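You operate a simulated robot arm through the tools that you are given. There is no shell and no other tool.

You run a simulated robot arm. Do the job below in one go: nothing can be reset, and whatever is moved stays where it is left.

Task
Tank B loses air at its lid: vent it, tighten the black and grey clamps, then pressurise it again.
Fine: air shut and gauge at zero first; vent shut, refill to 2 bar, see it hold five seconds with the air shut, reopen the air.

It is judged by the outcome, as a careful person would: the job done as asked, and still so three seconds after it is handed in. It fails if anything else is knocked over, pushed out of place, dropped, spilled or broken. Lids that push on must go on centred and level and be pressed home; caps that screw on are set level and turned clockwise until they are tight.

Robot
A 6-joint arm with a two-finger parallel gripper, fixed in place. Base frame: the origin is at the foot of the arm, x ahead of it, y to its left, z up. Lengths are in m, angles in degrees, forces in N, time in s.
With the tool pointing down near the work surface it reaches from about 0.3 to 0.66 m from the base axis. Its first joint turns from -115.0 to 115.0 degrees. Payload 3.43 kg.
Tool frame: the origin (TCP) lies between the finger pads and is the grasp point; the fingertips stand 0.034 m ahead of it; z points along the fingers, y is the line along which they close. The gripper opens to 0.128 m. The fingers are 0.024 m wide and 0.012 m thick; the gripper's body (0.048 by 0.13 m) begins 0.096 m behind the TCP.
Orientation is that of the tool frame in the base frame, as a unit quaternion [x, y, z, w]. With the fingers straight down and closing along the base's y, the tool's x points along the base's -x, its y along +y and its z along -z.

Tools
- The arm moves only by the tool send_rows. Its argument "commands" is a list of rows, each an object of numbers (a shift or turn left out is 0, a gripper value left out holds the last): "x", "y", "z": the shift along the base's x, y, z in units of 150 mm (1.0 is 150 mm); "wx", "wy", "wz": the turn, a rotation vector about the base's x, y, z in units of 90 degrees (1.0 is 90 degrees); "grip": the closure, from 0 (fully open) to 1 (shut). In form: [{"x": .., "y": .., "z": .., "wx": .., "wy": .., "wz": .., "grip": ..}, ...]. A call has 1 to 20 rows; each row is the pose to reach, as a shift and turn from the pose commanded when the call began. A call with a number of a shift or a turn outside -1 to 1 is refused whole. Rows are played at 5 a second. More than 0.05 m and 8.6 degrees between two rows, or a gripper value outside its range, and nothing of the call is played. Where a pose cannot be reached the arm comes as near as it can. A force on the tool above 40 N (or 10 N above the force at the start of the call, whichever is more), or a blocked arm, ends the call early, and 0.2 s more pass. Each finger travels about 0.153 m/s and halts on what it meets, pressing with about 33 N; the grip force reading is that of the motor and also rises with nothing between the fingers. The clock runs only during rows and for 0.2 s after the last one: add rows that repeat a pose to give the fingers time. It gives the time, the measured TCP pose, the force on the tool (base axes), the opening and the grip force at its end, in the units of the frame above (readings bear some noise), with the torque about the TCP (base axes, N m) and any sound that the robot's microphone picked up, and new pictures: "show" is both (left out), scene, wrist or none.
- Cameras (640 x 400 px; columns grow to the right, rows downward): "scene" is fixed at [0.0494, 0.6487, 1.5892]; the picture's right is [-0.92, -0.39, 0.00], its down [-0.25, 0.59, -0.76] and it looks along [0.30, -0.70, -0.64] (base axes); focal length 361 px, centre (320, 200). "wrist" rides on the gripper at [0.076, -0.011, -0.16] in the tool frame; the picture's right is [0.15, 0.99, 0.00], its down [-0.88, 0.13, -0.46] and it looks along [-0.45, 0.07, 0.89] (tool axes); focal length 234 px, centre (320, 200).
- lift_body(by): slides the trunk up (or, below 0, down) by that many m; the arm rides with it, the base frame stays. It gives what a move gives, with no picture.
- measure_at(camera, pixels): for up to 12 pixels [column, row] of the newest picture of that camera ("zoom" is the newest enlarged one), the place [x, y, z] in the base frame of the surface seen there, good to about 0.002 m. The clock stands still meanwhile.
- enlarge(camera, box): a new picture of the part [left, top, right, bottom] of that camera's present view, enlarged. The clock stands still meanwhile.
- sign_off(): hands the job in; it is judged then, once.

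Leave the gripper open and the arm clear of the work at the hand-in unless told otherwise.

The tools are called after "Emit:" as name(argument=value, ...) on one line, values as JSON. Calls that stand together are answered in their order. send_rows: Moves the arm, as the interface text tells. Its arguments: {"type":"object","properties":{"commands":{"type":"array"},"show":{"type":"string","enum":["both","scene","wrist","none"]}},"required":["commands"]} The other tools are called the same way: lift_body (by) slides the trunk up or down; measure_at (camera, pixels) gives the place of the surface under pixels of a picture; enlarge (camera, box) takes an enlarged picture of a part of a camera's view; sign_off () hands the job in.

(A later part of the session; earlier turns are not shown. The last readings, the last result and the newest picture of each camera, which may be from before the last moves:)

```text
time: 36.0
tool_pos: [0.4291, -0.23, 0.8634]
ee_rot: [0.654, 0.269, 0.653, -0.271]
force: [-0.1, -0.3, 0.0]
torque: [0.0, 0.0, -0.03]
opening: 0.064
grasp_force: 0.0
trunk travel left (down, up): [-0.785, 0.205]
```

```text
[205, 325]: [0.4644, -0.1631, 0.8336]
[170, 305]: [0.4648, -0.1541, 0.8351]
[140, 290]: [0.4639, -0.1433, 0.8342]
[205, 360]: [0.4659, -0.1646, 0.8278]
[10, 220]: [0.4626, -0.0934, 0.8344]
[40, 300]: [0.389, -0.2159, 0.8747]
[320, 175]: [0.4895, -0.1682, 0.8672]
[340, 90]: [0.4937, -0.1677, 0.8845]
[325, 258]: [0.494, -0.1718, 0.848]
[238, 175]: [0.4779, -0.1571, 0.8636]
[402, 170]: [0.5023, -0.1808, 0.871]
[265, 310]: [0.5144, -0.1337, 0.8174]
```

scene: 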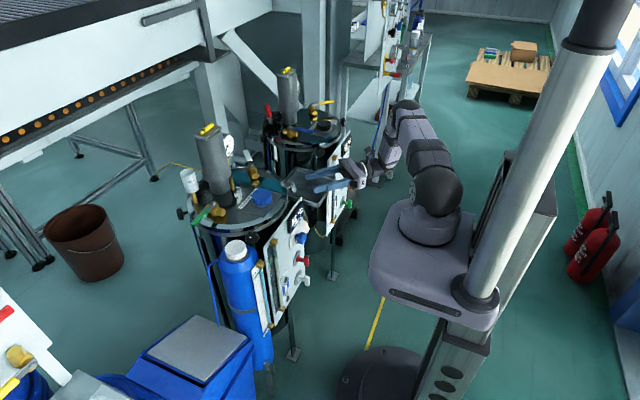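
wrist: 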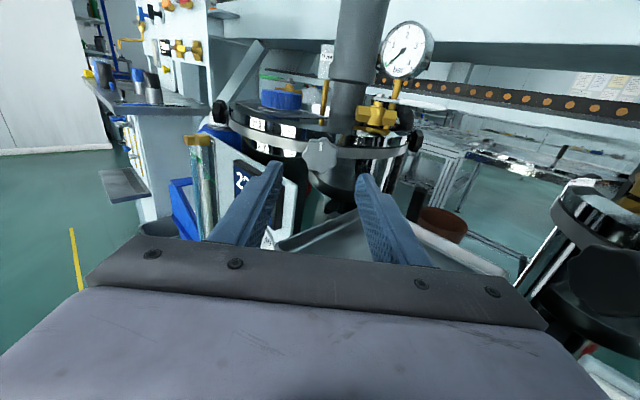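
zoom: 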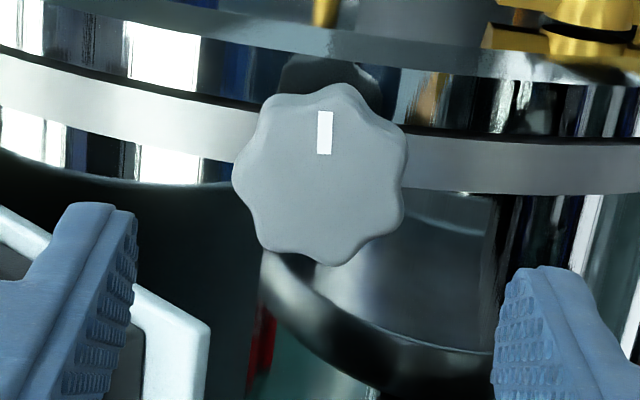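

The panel's top corner is 6 mm outside the radius the fingers sweep when gripping, so I'll start each bite at -25° and turn through to +42°. Now I'll narrow to about 46 mm, rotate to -25° and slide in over the knob.

Emit:
send_rows(commands=[{"grip": 0.64, "wx": -0.0655, "wy": -0.0655, "z": 0.019}, {"grip": 0.64, "wx": -0.131, "wy": -0.131, "z": 0.019}, {"grip": 0.64, "wx": -0.1964, "wy": -0.1964, "z": 0.019}, {"grip": 0.64, "wx": -0.1964, "wy": -0.1964, "z": 0.019, "x": 0.08, "y": 0.08}, {"grip": 0.64, "wx": -0.1964, "wy": -0.1964, "z": 0.019, "x": 0.16, "y": 0.16}, {"grip": 0.64, "wx": -0.1964, "wy": -0.1964, "z": 0.019, "x": 0.2, "y": 0.2}])

Emit:
enlarge(camera="wrist", box=[240, 100, 400, 260])

```text
time: 37.4
tool_pos: [0.4609, -0.1994, 0.8675]
ee_rot: [0.58, 0.404, 0.696, -0.125]
force: [-0.1, 0.5, -0.8]
torque: [0.0, 0.02, -0.04]
opening: 0.0462
grasp_force: 0.0
trunk travel left (down, up): [-0.785, 0.205]
```

scene: 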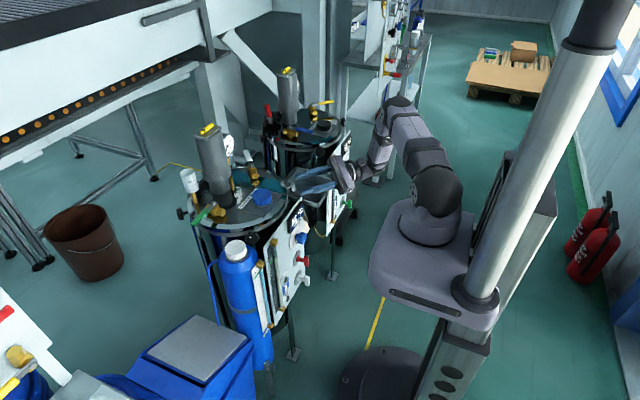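
wrist: 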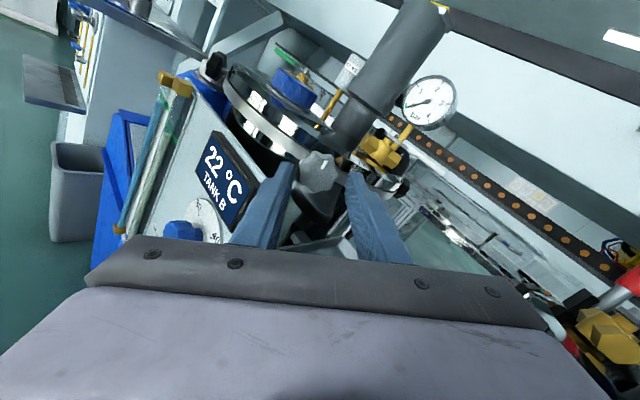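

```text
2.50 times, centred on (320, 180) of wrist
```

zoom: 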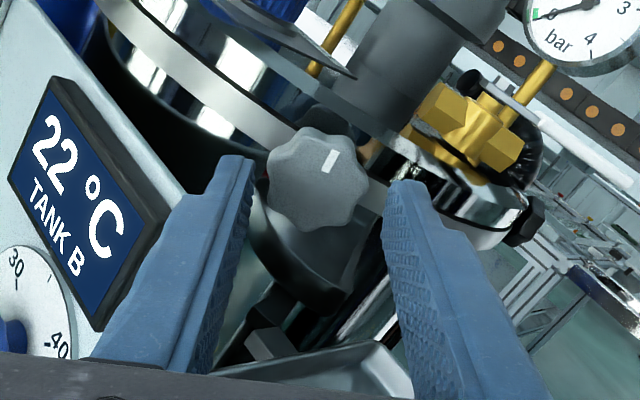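

The knob sits centred between the tips. I'll slide in the last 24 mm, close on it, and read the forces.

Emit:
send_rows(commands=[{"grip": 0.64, "x": 0.06, "y": 0.06}, {"grip": 0.64, "x": 0.113, "y": 0.113}, {"grip": 1.0, "x": 0.113, "y": 0.113}, {"grip": 1.0, "x": 0.113, "y": 0.113}])

Emit:
enlarge(camera="wrist", box=[260, 120, 380, 240])

```text
time: 38.4
tool_pos: [0.4763, -0.1818, 0.8683]
ee_rot: [0.58, 0.404, 0.696, -0.123]
force: [-8.3, -0.7, -2.9]
torque: [-0.02, 0.01, 0.02]
opening: 0.0374
grasp_force: 44.4
trunk travel left (down, up): [-0.785, 0.205]
```

scene: 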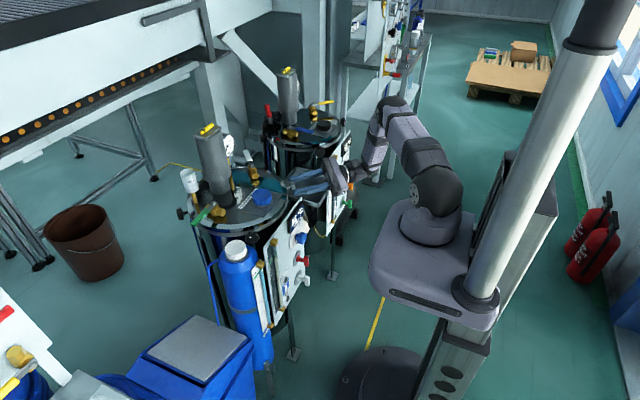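
wrist: 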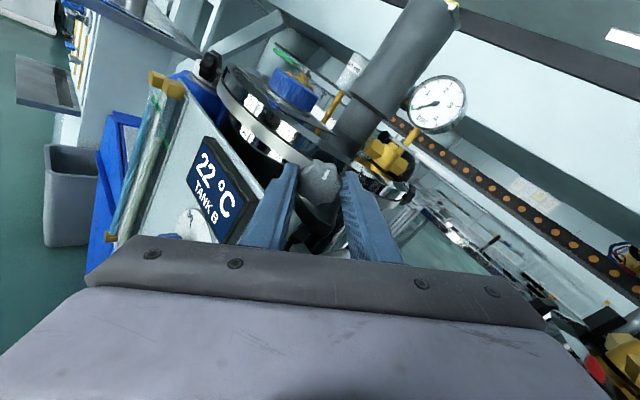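

```text
3.33 times, centred on (320, 180) of wrist
```

zoom: 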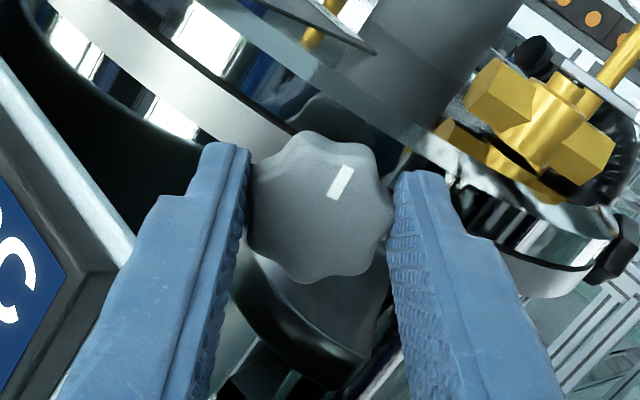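

The knob is gripped (opening 37 mm) with its white mark at 12 o'clock. Now I'll turn clockwise by 67°, with a small centring correction, and read the torque.

Emit:
send_rows(commands=[{"grip": 1.0, "x": -0.0064, "y": 0.0064, "z": -0.01}, {"grip": 1.0, "x": -0.0064, "y": 0.0064, "z": -0.01, "wx": 0.066, "wy": 0.066}, {"grip": 1.0, "x": -0.0064, "y": 0.0064, "z": -0.01, "wx": 0.132, "wy": 0.132}, {"grip": 1.0, "x": -0.0064, "y": 0.0064, "z": -0.01, "wx": 0.198, "wy": 0.198}, {"grip": 1.0, "x": -0.0064, "y": 0.0064, "z": -0.01, "wx": 0.264, "wy": 0.264}])

Emit:
enlarge(camera="wrist", box=[260, 120, 380, 240])

```text
time: 39.6
tool_pos: [0.4768, -0.1841, 0.8676]
ee_rot: [0.671, 0.218, 0.632, -0.319]
force: [6.9, -8.6, 16.5]
torque: [-0.16, 0.12, -0.24]
opening: 0.0373
grasp_force: 44.8
trunk travel left (down, up): [-0.785, 0.205]
```

scene: 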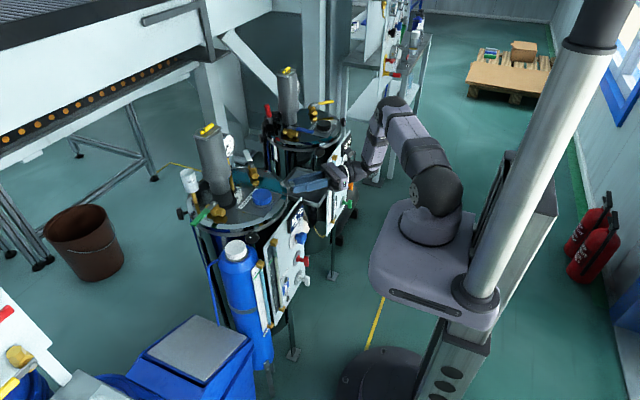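
wrist: 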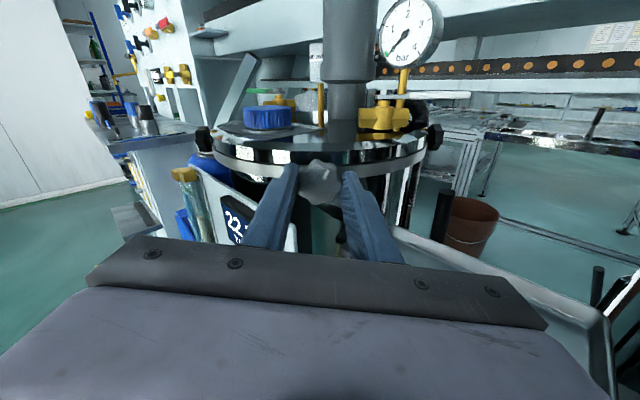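

```text
3.33 times, centred on (320, 180) of wrist
```

zoom: 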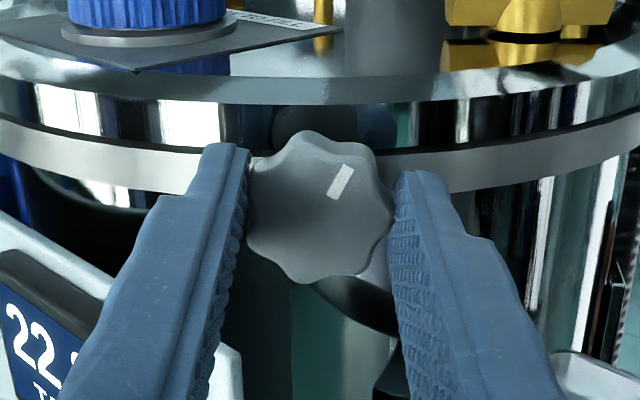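

The knob turned with the fingers. The side force (16 N up, 11 N right) shows my centring correction was too large, at about 12 N per mm. I'll undo it and keep turning another 33°.

Emit:
send_rows(commands=[{"grip": 1.0, "x": 0.0045, "y": -0.0045, "z": 0.0093}, {"grip": 1.0, "x": 0.0045, "y": -0.0045, "z": 0.0093, "wx": 0.066, "wy": 0.066}, {"grip": 1.0, "x": 0.0045, "y": -0.0045, "z": 0.0093, "wx": 0.132, "wy": 0.132}, {"grip": 1.0, "x": 0.0045, "y": -0.0045, "z": 0.0093, "wx": 0.198, "wy": 0.198}, {"grip": 1.0, "x": 0.0045, "y": -0.0045, "z": 0.0093, "wx": 0.264, "wy": 0.264}])

Emit:
enlarge(camera="wrist", box=[260, 120, 380, 240])

```text
time: 40.8
tool_pos: [0.4778, -0.1843, 0.8669]
ee_rot: [0.707, 0.013, 0.511, -0.489]
force: [8.5, -11.0, 10.4]
torque: [0.23, -0.26, 0.27]
opening: 0.0375
grasp_force: 44.9
trunk travel left (down, up): [-0.785, 0.205]
```

scene: 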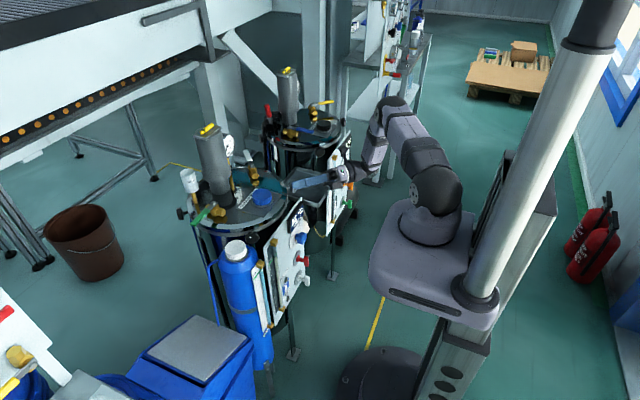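
wrist: 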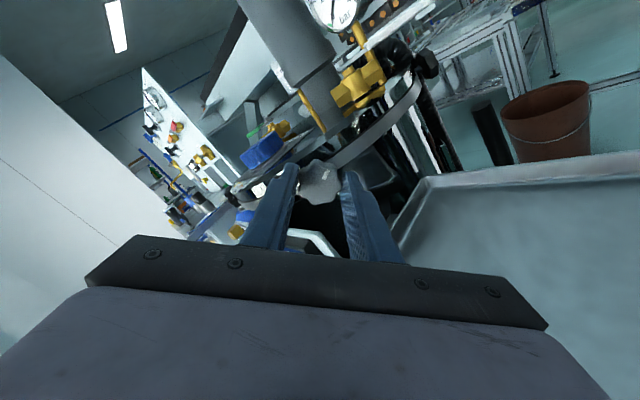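

```text
3.33 times, centred on (320, 180) of wrist
```

zoom: 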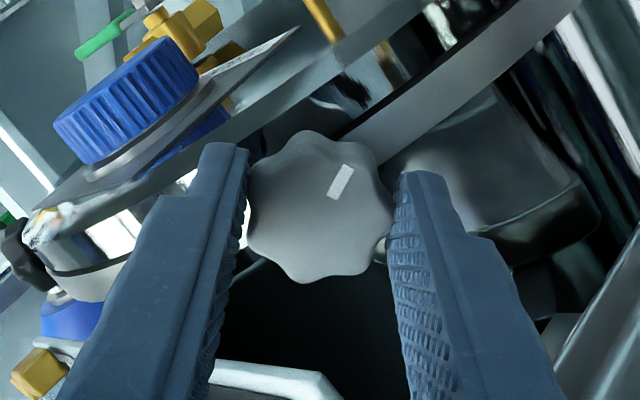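

The white mark has gone round with the fingers, 67° so far, and there is no axial torque yet, so it is not tight. I'll open slightly and rotate back by 67° around the knob.

Emit:
send_rows(commands=[{"grip": 0.64}, {"grip": 0.64}, {"grip": 0.64, "wx": -0.066, "wy": -0.066}, {"grip": 0.64, "wx": -0.132, "wy": -0.132}, {"grip": 0.64, "wx": -0.198, "wy": -0.198}, {"grip": 0.64, "wx": -0.264, "wy": -0.264}, {"grip": 0.64, "wx": -0.33, "wy": -0.33}, {"grip": 0.64, "wx": -0.396, "wy": -0.396}, {"grip": 0.64, "wx": -0.462, "wy": -0.462}, {"grip": 0.64, "wx": -0.528, "wy": -0.528}, {"grip": 0.64, "wx": -0.528, "wy": -0.528}], show="wrist")

Emit:
enlarge(camera="wrist", box=[260, 120, 380, 240])

```text
time: 43.2
tool_pos: [0.4775, -0.1823, 0.8671]
ee_rot: [0.58, 0.405, 0.696, -0.124]
force: [0.1, 0.7, -0.1]
torque: [0.03, -0.03, 0.0]
opening: 0.046
grasp_force: 0.0
trunk travel left (down, up): [-0.785, 0.205]
```

wrist: 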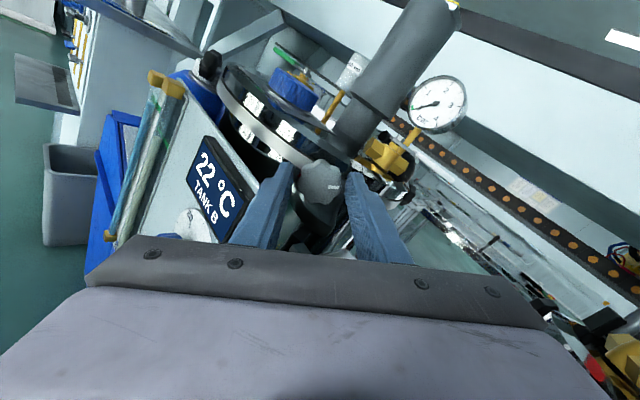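

```text
3.33 times, centred on (320, 180) of wrist
```

zoom: 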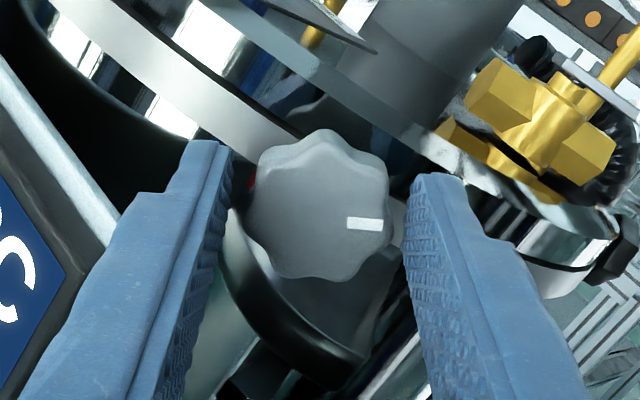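

The mark moved 67° clockwise and stayed there. I'll adjust 1.2 mm down, grip again and turn another 67°.

Emit:
send_rows(commands=[{"grip": 0.64, "z": -0.008}, {"grip": 1.0, "z": -0.008}, {"grip": 1.0, "z": -0.008}, {"grip": 1.0, "z": -0.008, "wx": 0.066, "wy": 0.066}, {"grip": 1.0, "z": -0.008, "wx": 0.132, "wy": 0.132}, {"grip": 1.0, "z": -0.008, "wx": 0.198, "wy": 0.198}, {"grip": 1.0, "z": -0.008, "wx": 0.264, "wy": 0.264}, {"grip": 1.0, "z": -0.008, "wx": 0.33, "wy": 0.33}, {"grip": 1.0, "z": -0.008, "wx": 0.396, "wy": 0.396}, {"grip": 1.0, "z": -0.008, "wx": 0.462, "wy": 0.462}, {"grip": 1.0, "z": -0.008, "wx": 0.528, "wy": 0.528}], show="wrist")

Emit:
enlarge(camera="wrist", box=[260, 120, 380, 240])

```text
time: 45.6
tool_pos: [0.4781, -0.1822, 0.8637]
ee_rot: [0.707, 0.015, 0.51, -0.489]
force: [5.3, -4.3, -1.9]
torque: [-0.96, -0.81, -0.19]
opening: 0.0371
grasp_force: 45.1
trunk travel left (down, up): [-0.785, 0.205]
```

wrist: 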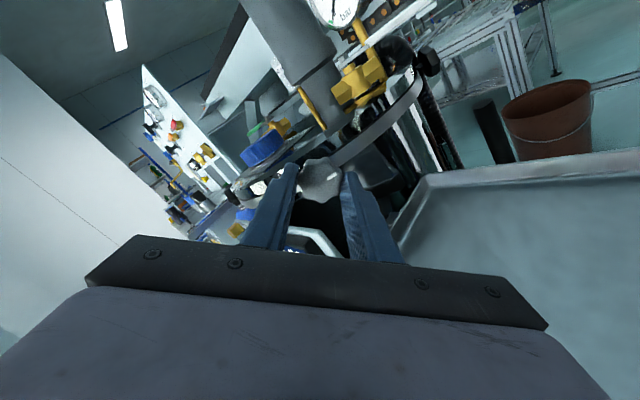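

```text
3.33 times, centred on (320, 180) of wrist
```

zoom: 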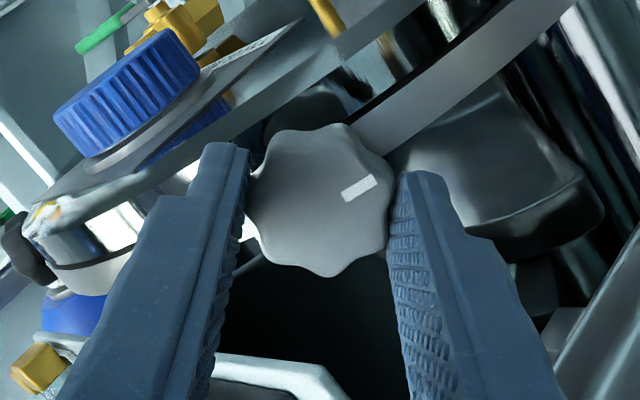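

Now there's an axial torque of about 1.25 N·m and the knob slipped about 33° in the fingers, so it met firm resistance after about 100°. I'll take one more bite to confirm it is fully tight: release, rotate back and compare the mark.

Emit:
send_rows(commands=[{"grip": 0.64}, {"grip": 0.64}, {"grip": 0.64, "wx": -0.066, "wy": -0.066}, {"grip": 0.64, "wx": -0.132, "wy": -0.132}, {"grip": 0.64, "wx": -0.198, "wy": -0.198}, {"grip": 0.64, "wx": -0.264, "wy": -0.264}, {"grip": 0.64, "wx": -0.33, "wy": -0.33}, {"grip": 0.64, "wx": -0.396, "wy": -0.396}, {"grip": 0.64, "wx": -0.462, "wy": -0.462}, {"grip": 0.64, "wx": -0.528, "wy": -0.528}, {"grip": 0.64, "wx": -0.528, "wy": -0.528}], show="wrist")

Emit:
enlarge(camera="wrist", box=[260, 120, 380, 240])

```text
time: 48.0
tool_pos: [0.4771, -0.1821, 0.8658]
ee_rot: [0.58, 0.405, 0.696, -0.124]
force: [-0.1, -0.7, -0.6]
torque: [0.0, 0.01, 0.0]
opening: 0.0463
grasp_force: 0.0
trunk travel left (down, up): [-0.785, 0.205]
```

wrist: 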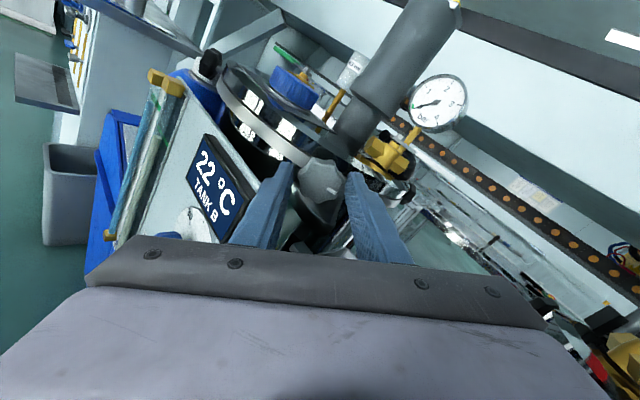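

```text
3.33 times, centred on (320, 180) of wrist
```

zoom: 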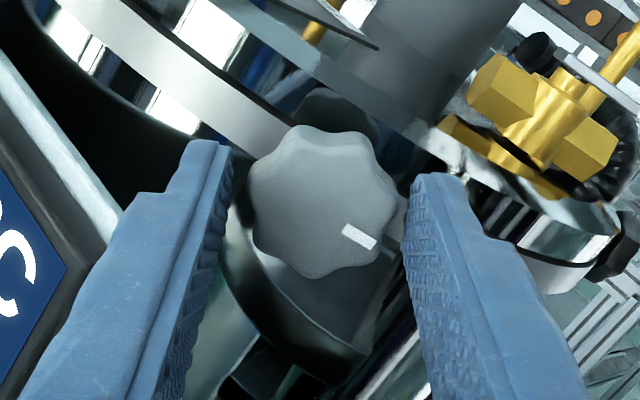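

The mark advanced 71° in the first bite and only about 22° in the second before slipping. I'll grip and turn once more to see whether it still advances.

Emit:
send_rows(commands=[{"grip": 1.0}, {"grip": 1.0}, {"grip": 1.0}, {"grip": 1.0, "wx": 0.05, "wy": 0.05}, {"grip": 1.0, "wx": 0.1, "wy": 0.1}, {"grip": 1.0, "wx": 0.15, "wy": 0.15}], show="wrist")

Emit:
enlarge(camera="wrist", box=[260, 120, 380, 240])

```text
time: 49.4
tool_pos: [0.476, -0.1829, 0.8655]
ee_rot: [0.639, 0.304, 0.666, -0.238]
force: [4.1, -3.4, 3.2]
torque: [-0.74, -0.71, 0.24]
opening: 0.0373
grasp_force: 45.1
trunk travel left (down, up): [-0.785, 0.205]
```

wrist: 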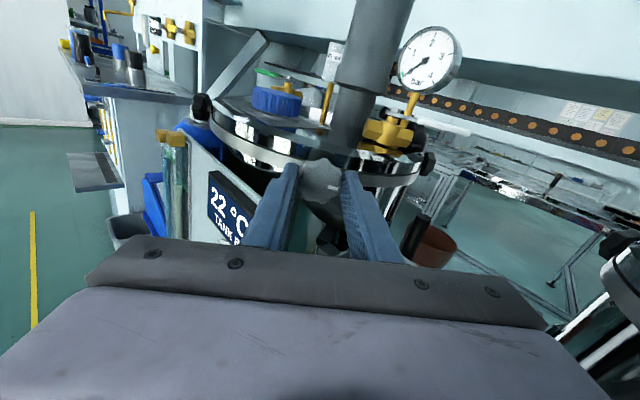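

```text
3.33 times, centred on (320, 180) of wrist
```

zoom: 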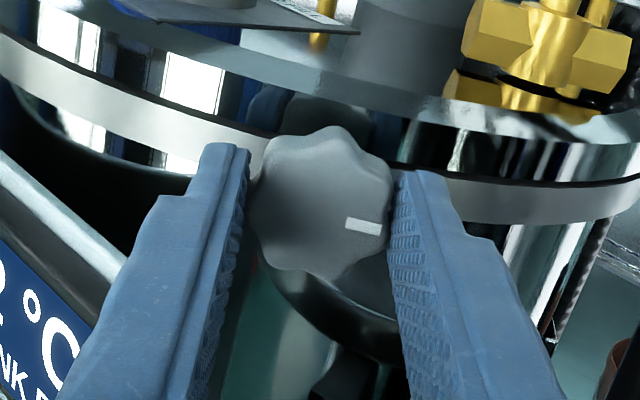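

The fingers slipped at about 1.0 N·m and the mark did not move at all, so the grey clamp is tight. I'll release, draw straight back and rise.

Emit:
send_rows(commands=[{"grip": 0.62}, {"grip": 0.62}, {"grip": 0.62, "x": -0.12, "y": -0.12}, {"grip": 0.62, "x": -0.24, "y": -0.24}, {"grip": 0.62, "x": -0.35, "y": -0.35, "wx": 0.047, "wy": 0.047}, {"grip": 0.62, "x": -0.35, "y": -0.35, "z": 0.3, "wx": 0.047, "wy": 0.047}, {"grip": 0.62, "x": -0.35, "y": -0.35, "z": 0.6, "wx": 0.047, "wy": 0.047}, {"grip": 0.62, "x": -0.35, "y": -0.35, "z": 0.9, "wx": 0.047, "wy": 0.047}, {"grip": 0.62, "x": -0.35, "y": -0.35, "z": 1.0, "wx": 0.047, "wy": 0.047}])

Emit:
enlarge(camera="scene", box=[270, 172, 310, 202])

```text
time: 51.4
tool_pos: [0.4237, -0.2346, 1.0143]
ee_rot: [0.654, 0.269, 0.652, -0.274]
force: [0.8, 0.1, 0.7]
torque: [0.03, -0.01, 0.02]
opening: 0.0486
grasp_force: 0.0
trunk travel left (down, up): [-0.785, 0.205]
```

scene: 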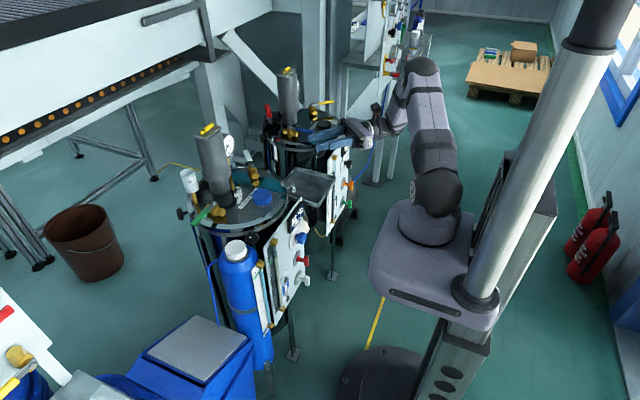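
wrist: 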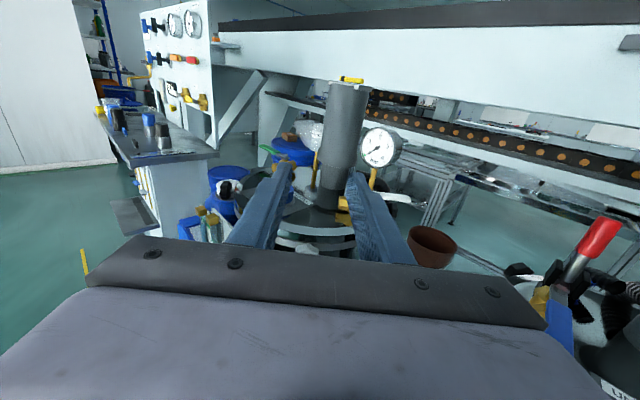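

```text
13.33 times, centred on (290, 187) of scene
```

zoom: 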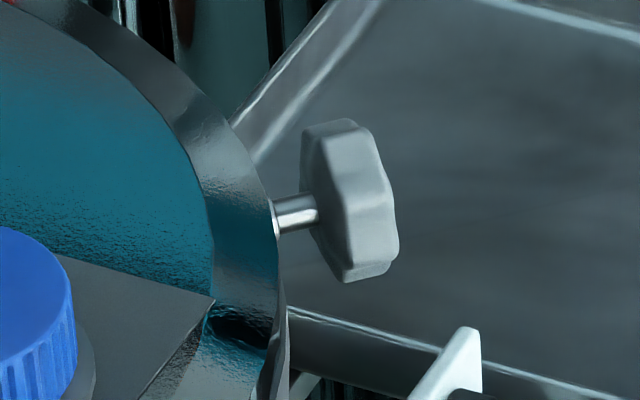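

The stem looks the same length, so the clamp is a simple turn-to-tight knob, and it's done. Now I'll carry the tool high over the lid to the black clamp's side while yawing -90°, in three calls.

Emit:
send_rows(commands=[{"grip": 0.62, "z": 0.3}, {"grip": 0.62, "z": 0.6, "x": 0.15, "y": 0.1}, {"grip": 0.62, "z": 0.9, "x": 0.35, "y": 0.25}, {"grip": 0.62, "z": 1.0, "x": 0.6, "y": 0.45, "wz": -0.08}, {"grip": 0.62, "z": 1.0, "x": 0.8, "y": 0.7, "wz": -0.16}, {"grip": 0.62, "z": 1.0, "x": 0.95, "y": 0.95, "wz": -0.24}], show="scene")

```text
refused: row 2 steps farther than a row can; nothing moved
```

One step was slightly too long, so nothing moved. I'll resend with smaller steps.

Emit:
send_rows(commands=[{"grip": 0.62, "z": 0.25}, {"grip": 0.62, "z": 0.5, "x": 0.1, "y": 0.07}, {"grip": 0.62, "z": 0.75, "x": 0.22, "y": 0.17}, {"grip": 0.62, "z": 0.95, "x": 0.38, "y": 0.32, "wz": -0.06}, {"grip": 0.62, "z": 1.0, "x": 0.58, "y": 0.5, "wz": -0.12}, {"grip": 0.62, "z": 1.0, "x": 0.78, "y": 0.7, "wz": -0.18}, {"grip": 0.62, "z": 1.0, "x": 0.95, "y": 0.92, "wz": -0.24}], show="scene")

```text
time: 53.0
tool_pos: [0.564, -0.0938, 1.1637]
ee_rot: [0.693, 0.142, 0.691, -0.146]
force: [0.8, 0.1, -0.7]
torque: [-0.02, 0.04, 0.01]
opening: 0.0483
grasp_force: 0.1
trunk travel left (down, up): [-0.785, 0.205]
```

scene: 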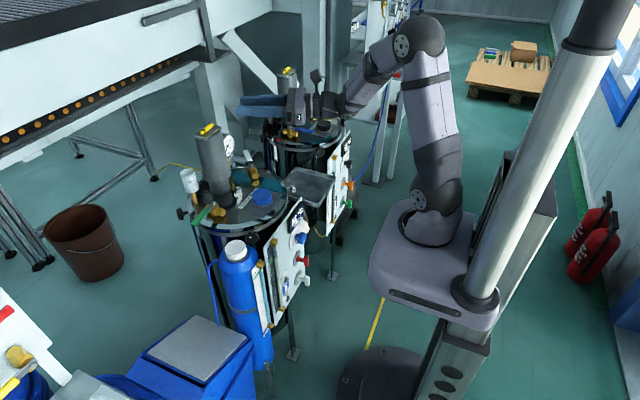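

The arm is clear above. I'll continue across in y, yawing further.

Emit:
send_rows(commands=[{"grip": 0.62, "y": 0.22, "wz": -0.08}, {"grip": 0.62, "y": 0.44, "wz": -0.16}, {"grip": 0.62, "y": 0.66, "wz": -0.24}, {"grip": 0.62, "y": 0.88, "wz": -0.32}, {"grip": 0.62, "y": 1.0, "x": -0.1, "wz": -0.38}], show="none")

Emit:
send_rows(commands=[{"grip": 0.62, "y": 0.1, "x": -0.15, "wz": -0.06}, {"grip": 0.62, "y": 0.22, "x": -0.32, "wz": -0.13}, {"grip": 0.62, "y": 0.34, "x": -0.48, "wz": -0.2}, {"grip": 0.62, "y": 0.46, "x": -0.64, "wz": -0.27}, {"grip": 0.62, "y": 0.58, "x": -0.8, "wz": -0.34}, {"grip": 0.62, "y": 0.62, "x": -0.85, "wz": -0.38}])

```text
time: 54.2
tool_pos: [0.5167, -0.102, 1.1927]
ee_rot: [0.711, -0.044, 0.7, 0.038]
force: [-0.1, 0.2, -0.8]
torque: [0.01, -0.01, 0.03]
opening: 0.0486
grasp_force: 0.1
out of reach, approached as far as the arm can: row 3, 4, 5
trunk travel left (down, up): [-0.785, 0.205]
```

```text
time: 55.6
tool_pos: [0.4074, -0.2845, 1.2275]
ee_rot: [0.684, -0.219, 0.665, 0.206]
force: [-0.1, -0.9, -0.1]
torque: [-0.03, 0.0, 0.02]
opening: 0.0486
grasp_force: 0.1
out of reach, approached as far as the arm can: row 1, 2, 3, 4, 5, 6
trunk travel left (down, up): [-0.785, 0.205]
```

scene: 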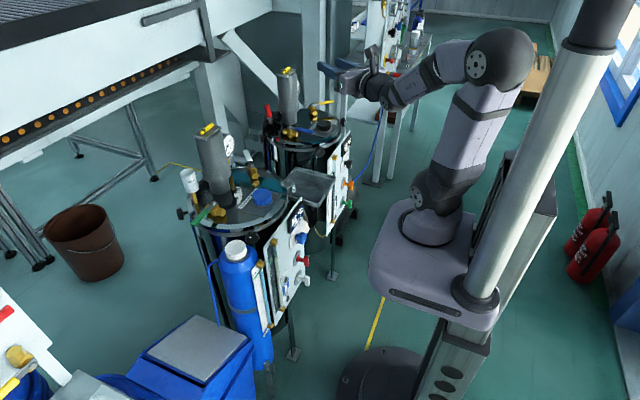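
wrist: 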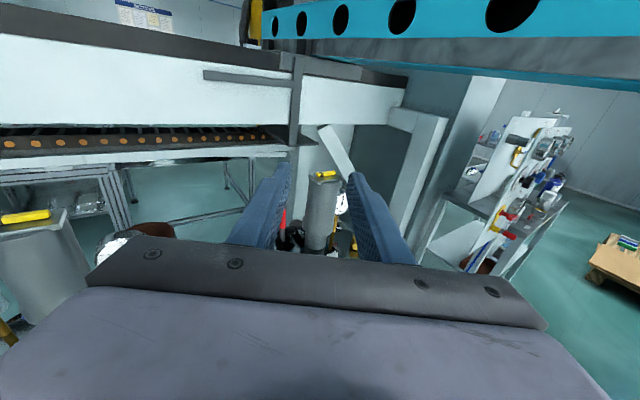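

The arm reached a wrist limit and drifted aside to (0.407, -0.285, 1.228), high and clear of everything with no contact. I'll fold the tool back to pointing down here, then yaw the other way to reach the black clamp.

Emit:
send_rows(commands=[{"grip": 0.62, "wx": 0.05, "wy": 0.073, "z": -0.05}, {"grip": 0.62, "wx": 0.1, "wy": 0.146, "z": -0.1}, {"grip": 0.62, "wx": 0.15, "wy": 0.219, "z": -0.15}, {"grip": 0.62, "wx": 0.2, "wy": 0.292, "z": -0.2}, {"grip": 0.62, "wx": 0.25, "wy": 0.365, "z": -0.25}, {"grip": 0.62, "wx": 0.3, "wy": 0.438, "z": -0.3}, {"grip": 0.62, "wx": 0.35, "wy": 0.511, "z": -0.35}, {"grip": 0.62, "wx": 0.4, "wy": 0.584, "z": -0.4}, {"grip": 0.62, "wx": 0.45, "wy": 0.657, "z": -0.45}, {"grip": 0.62, "wx": 0.5, "wy": 0.73, "z": -0.5}, {"grip": 0.62, "wx": 0.563, "wy": 0.822, "z": -0.55}])

```text
refused: row 11 steps farther than a row can; nothing moved
```

Emit:
send_rows(commands=[{"grip": 0.62, "wx": 0.05, "wy": 0.073, "z": -0.05}, {"grip": 0.62, "wx": 0.1, "wy": 0.146, "z": -0.1}, {"grip": 0.62, "wx": 0.15, "wy": 0.219, "z": -0.15}, {"grip": 0.62, "wx": 0.2, "wy": 0.292, "z": -0.2}, {"grip": 0.62, "wx": 0.25, "wy": 0.365, "z": -0.25}, {"grip": 0.62, "wx": 0.3, "wy": 0.438, "z": -0.3}, {"grip": 0.62, "wx": 0.35, "wy": 0.511, "z": -0.35}, {"grip": 0.62, "wx": 0.4, "wy": 0.584, "z": -0.4}, {"grip": 0.62, "wx": 0.45, "wy": 0.657, "z": -0.45}, {"grip": 0.62, "wx": 0.5, "wy": 0.73, "z": -0.5}, {"grip": 0.62, "wx": 0.54, "wy": 0.785, "z": -0.55}, {"grip": 0.62, "wx": 0.563, "wy": 0.822, "z": -0.55}])

```text
time: 58.2
tool_pos: [0.3955, -0.2965, 1.1389]
ee_rot: [0.957, -0.291, -0.012, -0.004]
force: [-0.2, 0.2, -0.5]
torque: [0.02, 0.0, 0.02]
opening: 0.0486
grasp_force: 0.0
out of reach, approached as far as the arm can: row 1, 2, 3, 4, 5, 7, 8, 9, 10, 11, 12
trunk travel left (down, up): [-0.785, 0.205]
```

scene: 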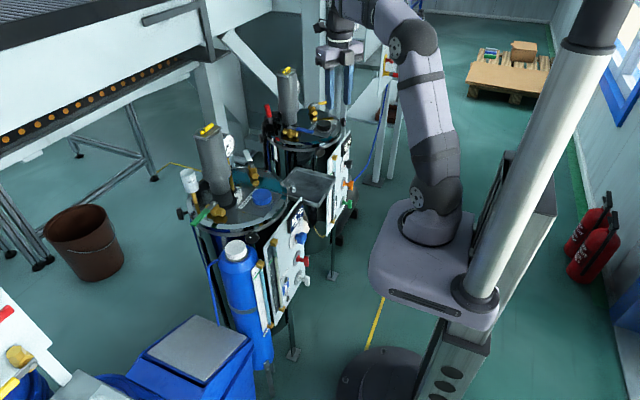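
wrist: 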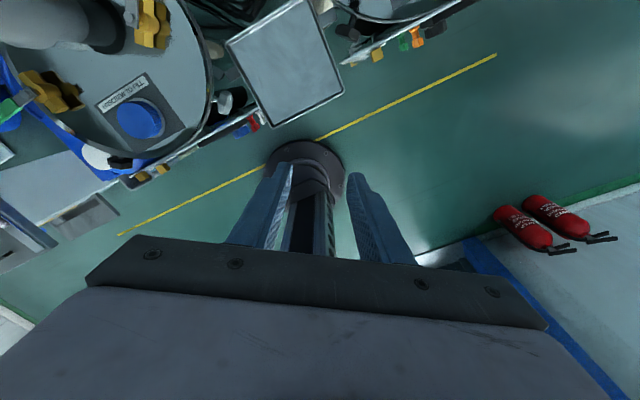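

The tool points down again. I'll yaw back by +169° in two calls while travelling at x≈0.42 towards the black clamp's side, high above everything.

Emit:
send_rows(commands=[{"grip": 0.6, "wz": 0.09, "y": 0.09, "x": 0.02}, {"grip": 0.6, "wz": 0.18, "y": 0.18, "x": 0.04}, {"grip": 0.6, "wz": 0.27, "y": 0.27, "x": 0.06}, {"grip": 0.6, "wz": 0.36, "y": 0.36, "x": 0.08}, {"grip": 0.6, "wz": 0.45, "y": 0.45, "x": 0.1}, {"grip": 0.6, "wz": 0.54, "y": 0.54, "x": 0.12}, {"grip": 0.6, "wz": 0.63, "y": 0.63, "x": 0.14}, {"grip": 0.6, "wz": 0.72, "y": 0.72, "x": 0.16}, {"grip": 0.6, "wz": 0.81, "y": 0.81, "x": 0.18}, {"grip": 0.6, "wz": 0.9, "y": 0.9, "x": 0.2}, {"grip": 0.6, "wz": 0.98, "y": 0.98, "x": 0.2}], show="none")

```text
time: 60.6
tool_pos: [0.4261, -0.1496, 1.1385]
ee_rot: [0.893, 0.449, -0.01, 0.01]
force: [0.7, 0.7, -0.6]
torque: [0.0, 0.02, 0.02]
opening: 0.0511
grasp_force: 0.0
trunk travel left (down, up): [-0.785, 0.205]
```

Yaw is now -127° with no problems. I'll continue to -45° and on towards the black side.

Emit:
send_rows(commands=[{"grip": 0.6, "wz": 0.09, "y": 0.1}, {"grip": 0.6, "wz": 0.18, "y": 0.2}, {"grip": 0.6, "wz": 0.27, "y": 0.3}, {"grip": 0.6, "wz": 0.36, "y": 0.4}, {"grip": 0.6, "wz": 0.45, "y": 0.5}, {"grip": 0.6, "wz": 0.54, "y": 0.6}, {"grip": 0.6, "wz": 0.63, "y": 0.7}, {"grip": 0.6, "wz": 0.72, "y": 0.8}, {"grip": 0.6, "wz": 0.81, "y": 0.9}, {"grip": 0.6, "wz": 0.907, "y": 1.0}])

```text
refused: row 10 steps farther than a row can; nothing moved
```

Emit:
send_rows(commands=[{"grip": 0.6, "wz": 0.09, "y": 0.1}, {"grip": 0.6, "wz": 0.18, "y": 0.2}, {"grip": 0.6, "wz": 0.27, "y": 0.3}, {"grip": 0.6, "wz": 0.36, "y": 0.4}, {"grip": 0.6, "wz": 0.45, "y": 0.5}, {"grip": 0.6, "wz": 0.54, "y": 0.6}, {"grip": 0.6, "wz": 0.63, "y": 0.7}, {"grip": 0.6, "wz": 0.72, "y": 0.8}, {"grip": 0.6, "wz": 0.81, "y": 0.9}, {"grip": 0.6, "wz": 0.88, "y": 1.0}, {"grip": 0.6, "wz": 0.907, "y": 1.0}])

```text
time: 63.0
tool_pos: [0.4255, 0.0008, 1.1386]
ee_rot: [0.383, 0.924, 0.0, 0.012]
force: [1.0, -0.4, -0.2]
torque: [-0.01, 0.04, 0.04]
opening: 0.0511
grasp_force: 0.1
trunk travel left (down, up): [-0.785, 0.205]
```

scene: 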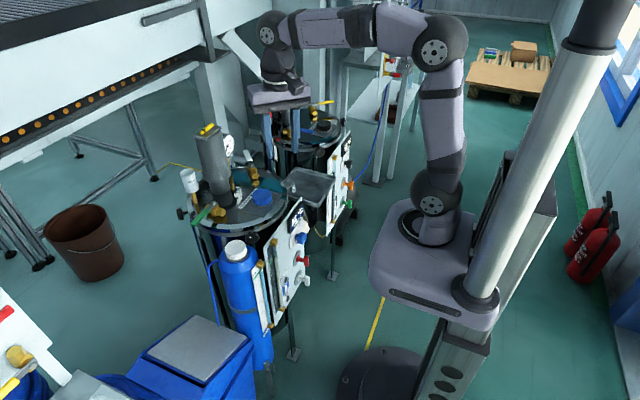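
wrist: 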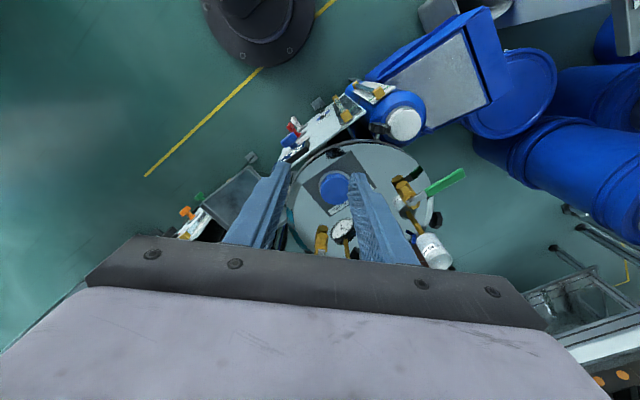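

Yaw is -45°. Now I'll pitch the fingers up to horizontal, pointing at the lid centre from the black-clamp side, moving to the standoff (0.425, 0.149, 1.0).

Emit:
send_rows(commands=[{"grip": 0.6, "wx": -0.059, "wy": -0.059, "y": 0.082}, {"grip": 0.6, "wx": -0.118, "wy": -0.118, "y": 0.164}, {"grip": 0.6, "wx": -0.177, "wy": -0.177, "y": 0.246}, {"grip": 0.6, "wx": -0.236, "wy": -0.236, "y": 0.328}, {"grip": 0.6, "wx": -0.295, "wy": -0.295, "y": 0.41, "z": -0.08}, {"grip": 0.6, "wx": -0.354, "wy": -0.354, "y": 0.492, "z": -0.18}, {"grip": 0.6, "wx": -0.413, "wy": -0.413, "y": 0.574, "z": -0.3}, {"grip": 0.6, "wx": -0.472, "wy": -0.472, "y": 0.656, "z": -0.42}, {"grip": 0.6, "wx": -0.531, "wy": -0.531, "y": 0.738, "z": -0.54}])

```text
time: 65.0
tool_pos: [0.4269, 0.1136, 1.0597]
ee_rot: [0.313, 0.761, -0.213, 0.527]
force: [0.1, -0.1, 0.6]
torque: [0.0, 0.0, 0.0]
opening: 0.0514
grasp_force: 0.1
trunk travel left (down, up): [-0.785, 0.205]
```

scene: 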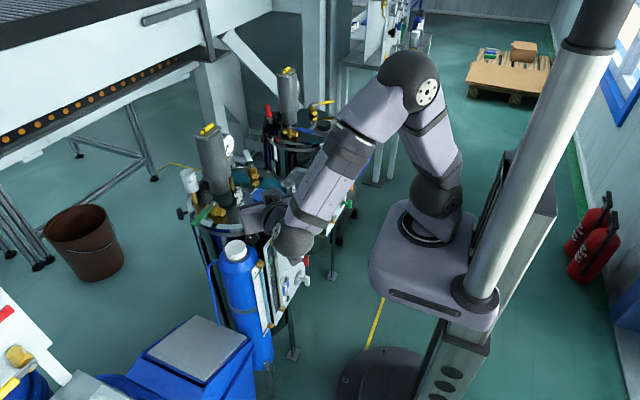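
wrist: 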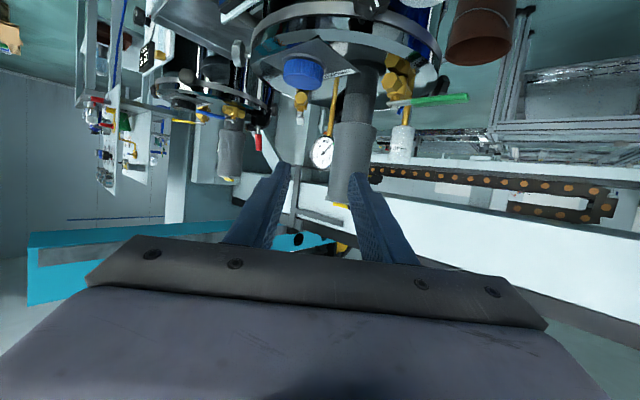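

The pose is good and clear. I'll finish the last 21° of pitch and settle at the standoff.

Emit:
send_rows(commands=[{"grip": 0.6, "wx": -0.055, "wy": -0.055, "y": 0.08, "z": -0.13}, {"grip": 0.6, "wx": -0.11, "wy": -0.11, "y": 0.16, "z": -0.26}, {"grip": 0.6, "wx": -0.163, "wy": -0.163, "y": 0.236, "z": -0.4}, {"grip": 0.6, "wx": -0.163, "wy": -0.163, "y": 0.236, "z": -0.4}])

```text
time: 66.0
tool_pos: [0.4241, 0.1472, 0.9993]
ee_rot: [0.269, 0.655, -0.267, 0.654]
force: [-0.4, -0.7, -0.7]
torque: [0.03, -0.03, -0.05]
opening: 0.0513
grasp_force: 0.1
trunk travel left (down, up): [-0.785, 0.205]
```

scene: 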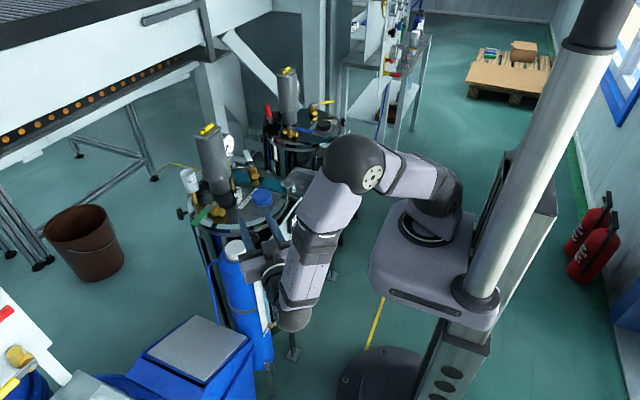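
wrist: 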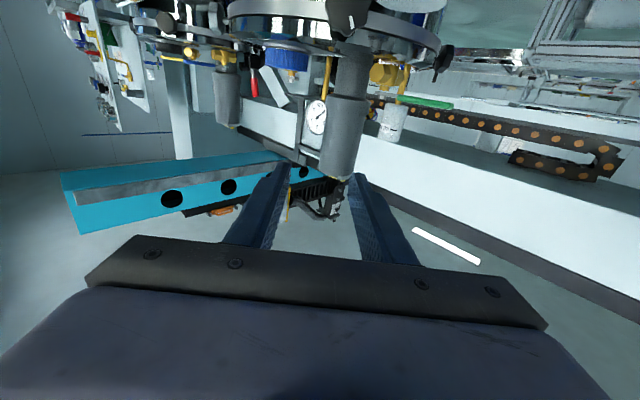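

The tool is horizontal at the standoff, and the view is inverted because the camera is underneath. I'll check where the forearm and wrist are relative to the panel and canister before descending.

Emit:
measure_at(camera="scene", pixels=[[293, 318], [300, 265], [330, 205], [270, 270], [280, 310], [255, 260], [285, 240], [355, 165], [250, 235], [275, 285], [240, 250]])

Emit:
enlarge(camera="scene", box=[210, 190, 350, 330])

Emit:
enlarge(camera="wrist", box=[240, 0, 460, 110])

```text
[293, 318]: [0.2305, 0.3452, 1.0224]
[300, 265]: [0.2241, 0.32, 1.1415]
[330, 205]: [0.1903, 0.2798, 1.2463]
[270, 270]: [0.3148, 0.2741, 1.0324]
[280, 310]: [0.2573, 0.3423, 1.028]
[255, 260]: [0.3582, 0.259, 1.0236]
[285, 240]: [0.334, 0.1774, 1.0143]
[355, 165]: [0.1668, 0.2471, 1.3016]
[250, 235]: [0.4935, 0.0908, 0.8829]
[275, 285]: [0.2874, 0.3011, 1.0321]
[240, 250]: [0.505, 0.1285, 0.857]
```

```text
2.86 times, centred on (280, 260) of scene
```

zoom: 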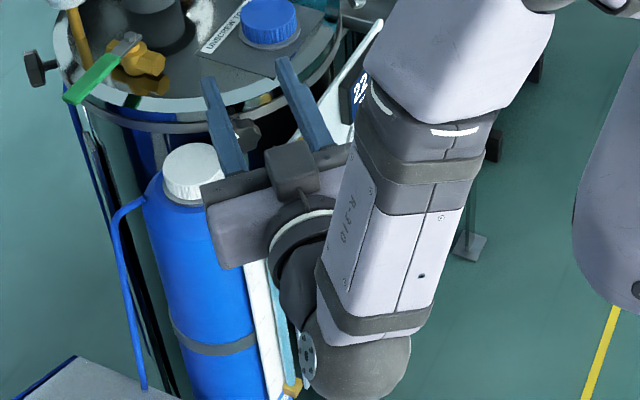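

```text
2.91 times, centred on (350, 55) of wrist
```

zoom: 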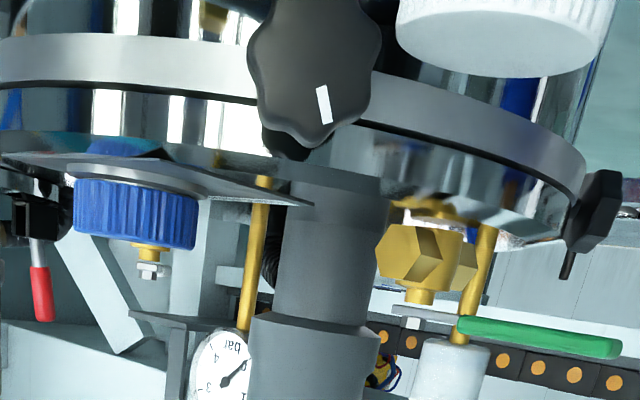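

The forearm and wrist are well back, at x≈0.2–0.36. The knob shows at (355, 25) in the wrist view with its white mark near 12 o'clock. I'll descend to z≈0.866 at the standoff, with the fingers rotated 18° clockwise so the left one stays above the canister cap.

Emit:
send_rows(commands=[{"grip": 0.6, "wx": 0.06, "wy": -0.06, "z": -0.2}, {"grip": 0.62, "wx": 0.1, "wy": -0.1, "z": -0.45}, {"grip": 0.64, "wx": 0.1414, "wy": -0.1414, "z": -0.7}, {"grip": 0.64, "wx": 0.1414, "wy": -0.1414, "z": -0.89}, {"grip": 0.64, "wx": 0.1414, "wy": -0.1414, "z": -0.89}])

Emit:
enlarge(camera="wrist", box=[250, 80, 410, 200])

```text
time: 67.2
tool_pos: [0.481, 0.2167, 0.8783]
ee_rot: [0.367, 0.605, -0.163, 0.688]
force: [-0.5, 0.1, 0.2]
torque: [-0.02, 0.02, 0.03]
opening: 0.0463
grasp_force: 0.2
out of reach, approached as far as the arm can: row 2, 3, 4, 5
trunk travel left (down, up): [-0.785, 0.205]
```

scene: 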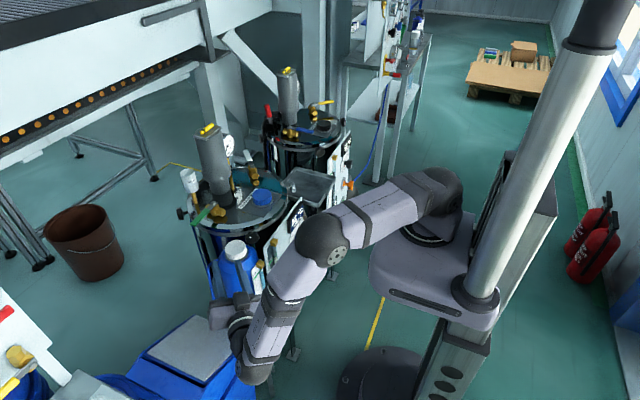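
wrist: 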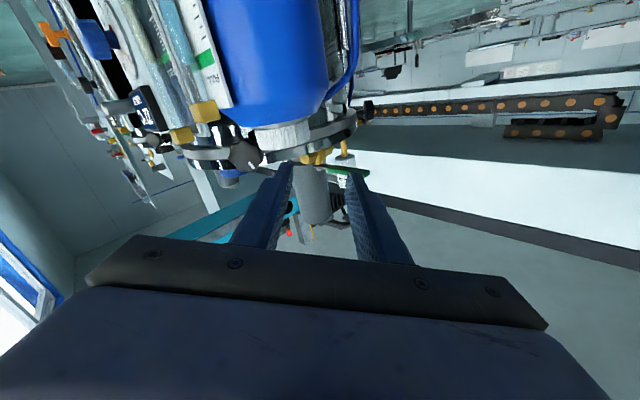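

```text
3.33 times, centred on (330, 140) of wrist
```

zoom: 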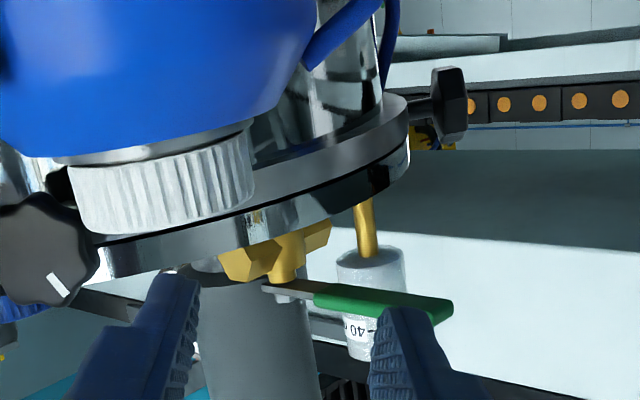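

At that height the arm ran out of range in this posture and slid sideways towards the canister side, without touching anything. The same posture worked at z 1.0, so I'll rise back to it first, then lower the whole trunk instead.

Emit:
send_rows(commands=[{"grip": 0.64, "z": 0.2}, {"grip": 0.64, "z": 0.4, "x": -0.05, "y": -0.05}, {"grip": 0.64, "z": 0.6, "x": -0.15, "y": -0.18}, {"grip": 0.64, "z": 0.8, "x": -0.28, "y": -0.32}, {"grip": 0.64, "z": 0.81, "x": -0.38, "y": -0.463}])

```text
time: 68.4
tool_pos: [0.4419, 0.1744, 1.022]
ee_rot: [0.367, 0.606, -0.166, 0.686]
force: [-1.0, 0.2, -0.1]
torque: [-0.01, 0.01, -0.01]
opening: 0.0459
grasp_force: 0.0
out of reach, approached as far as the arm can: row 3, 4, 5
trunk travel left (down, up): [-0.785, 0.205]
```

scene: 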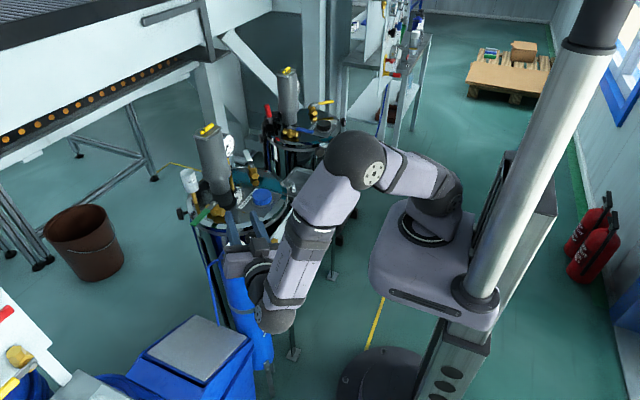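
wrist: 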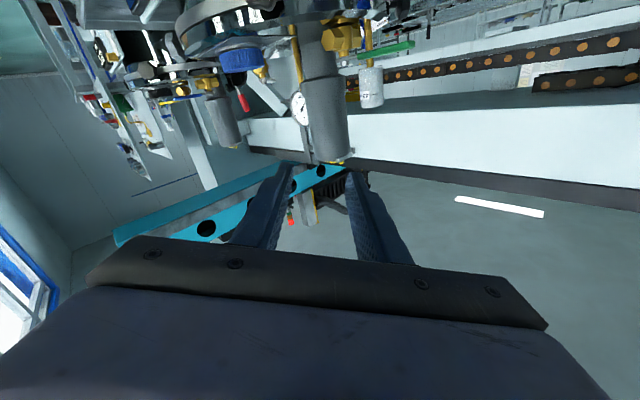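

This posture keeps hitting a wrist limit. The grey clamp worked with the camera on top, so I'll use the mirror-image posture for the black one. First I'll undo the roll and rise.

Emit:
send_rows(commands=[{"grip": 0.6, "wx": -0.047, "wy": 0.047, "z": 0.15}, {"grip": 0.6, "wx": -0.094, "wy": 0.094, "z": 0.3}, {"grip": 0.6, "wx": -0.1414, "wy": 0.1414, "z": 0.45}, {"grip": 0.6, "wx": -0.1414, "wy": 0.1414, "z": 0.5}], show="none")

```text
time: 69.4
tool_pos: [0.4411, 0.1745, 1.0966]
ee_rot: [0.267, 0.656, -0.267, 0.654]
force: [-1.4, 0.3, 0.6]
torque: [0.0, 0.04, -0.01]
opening: 0.0514
grasp_force: 0.1
trunk travel left (down, up): [-0.785, 0.205]
```

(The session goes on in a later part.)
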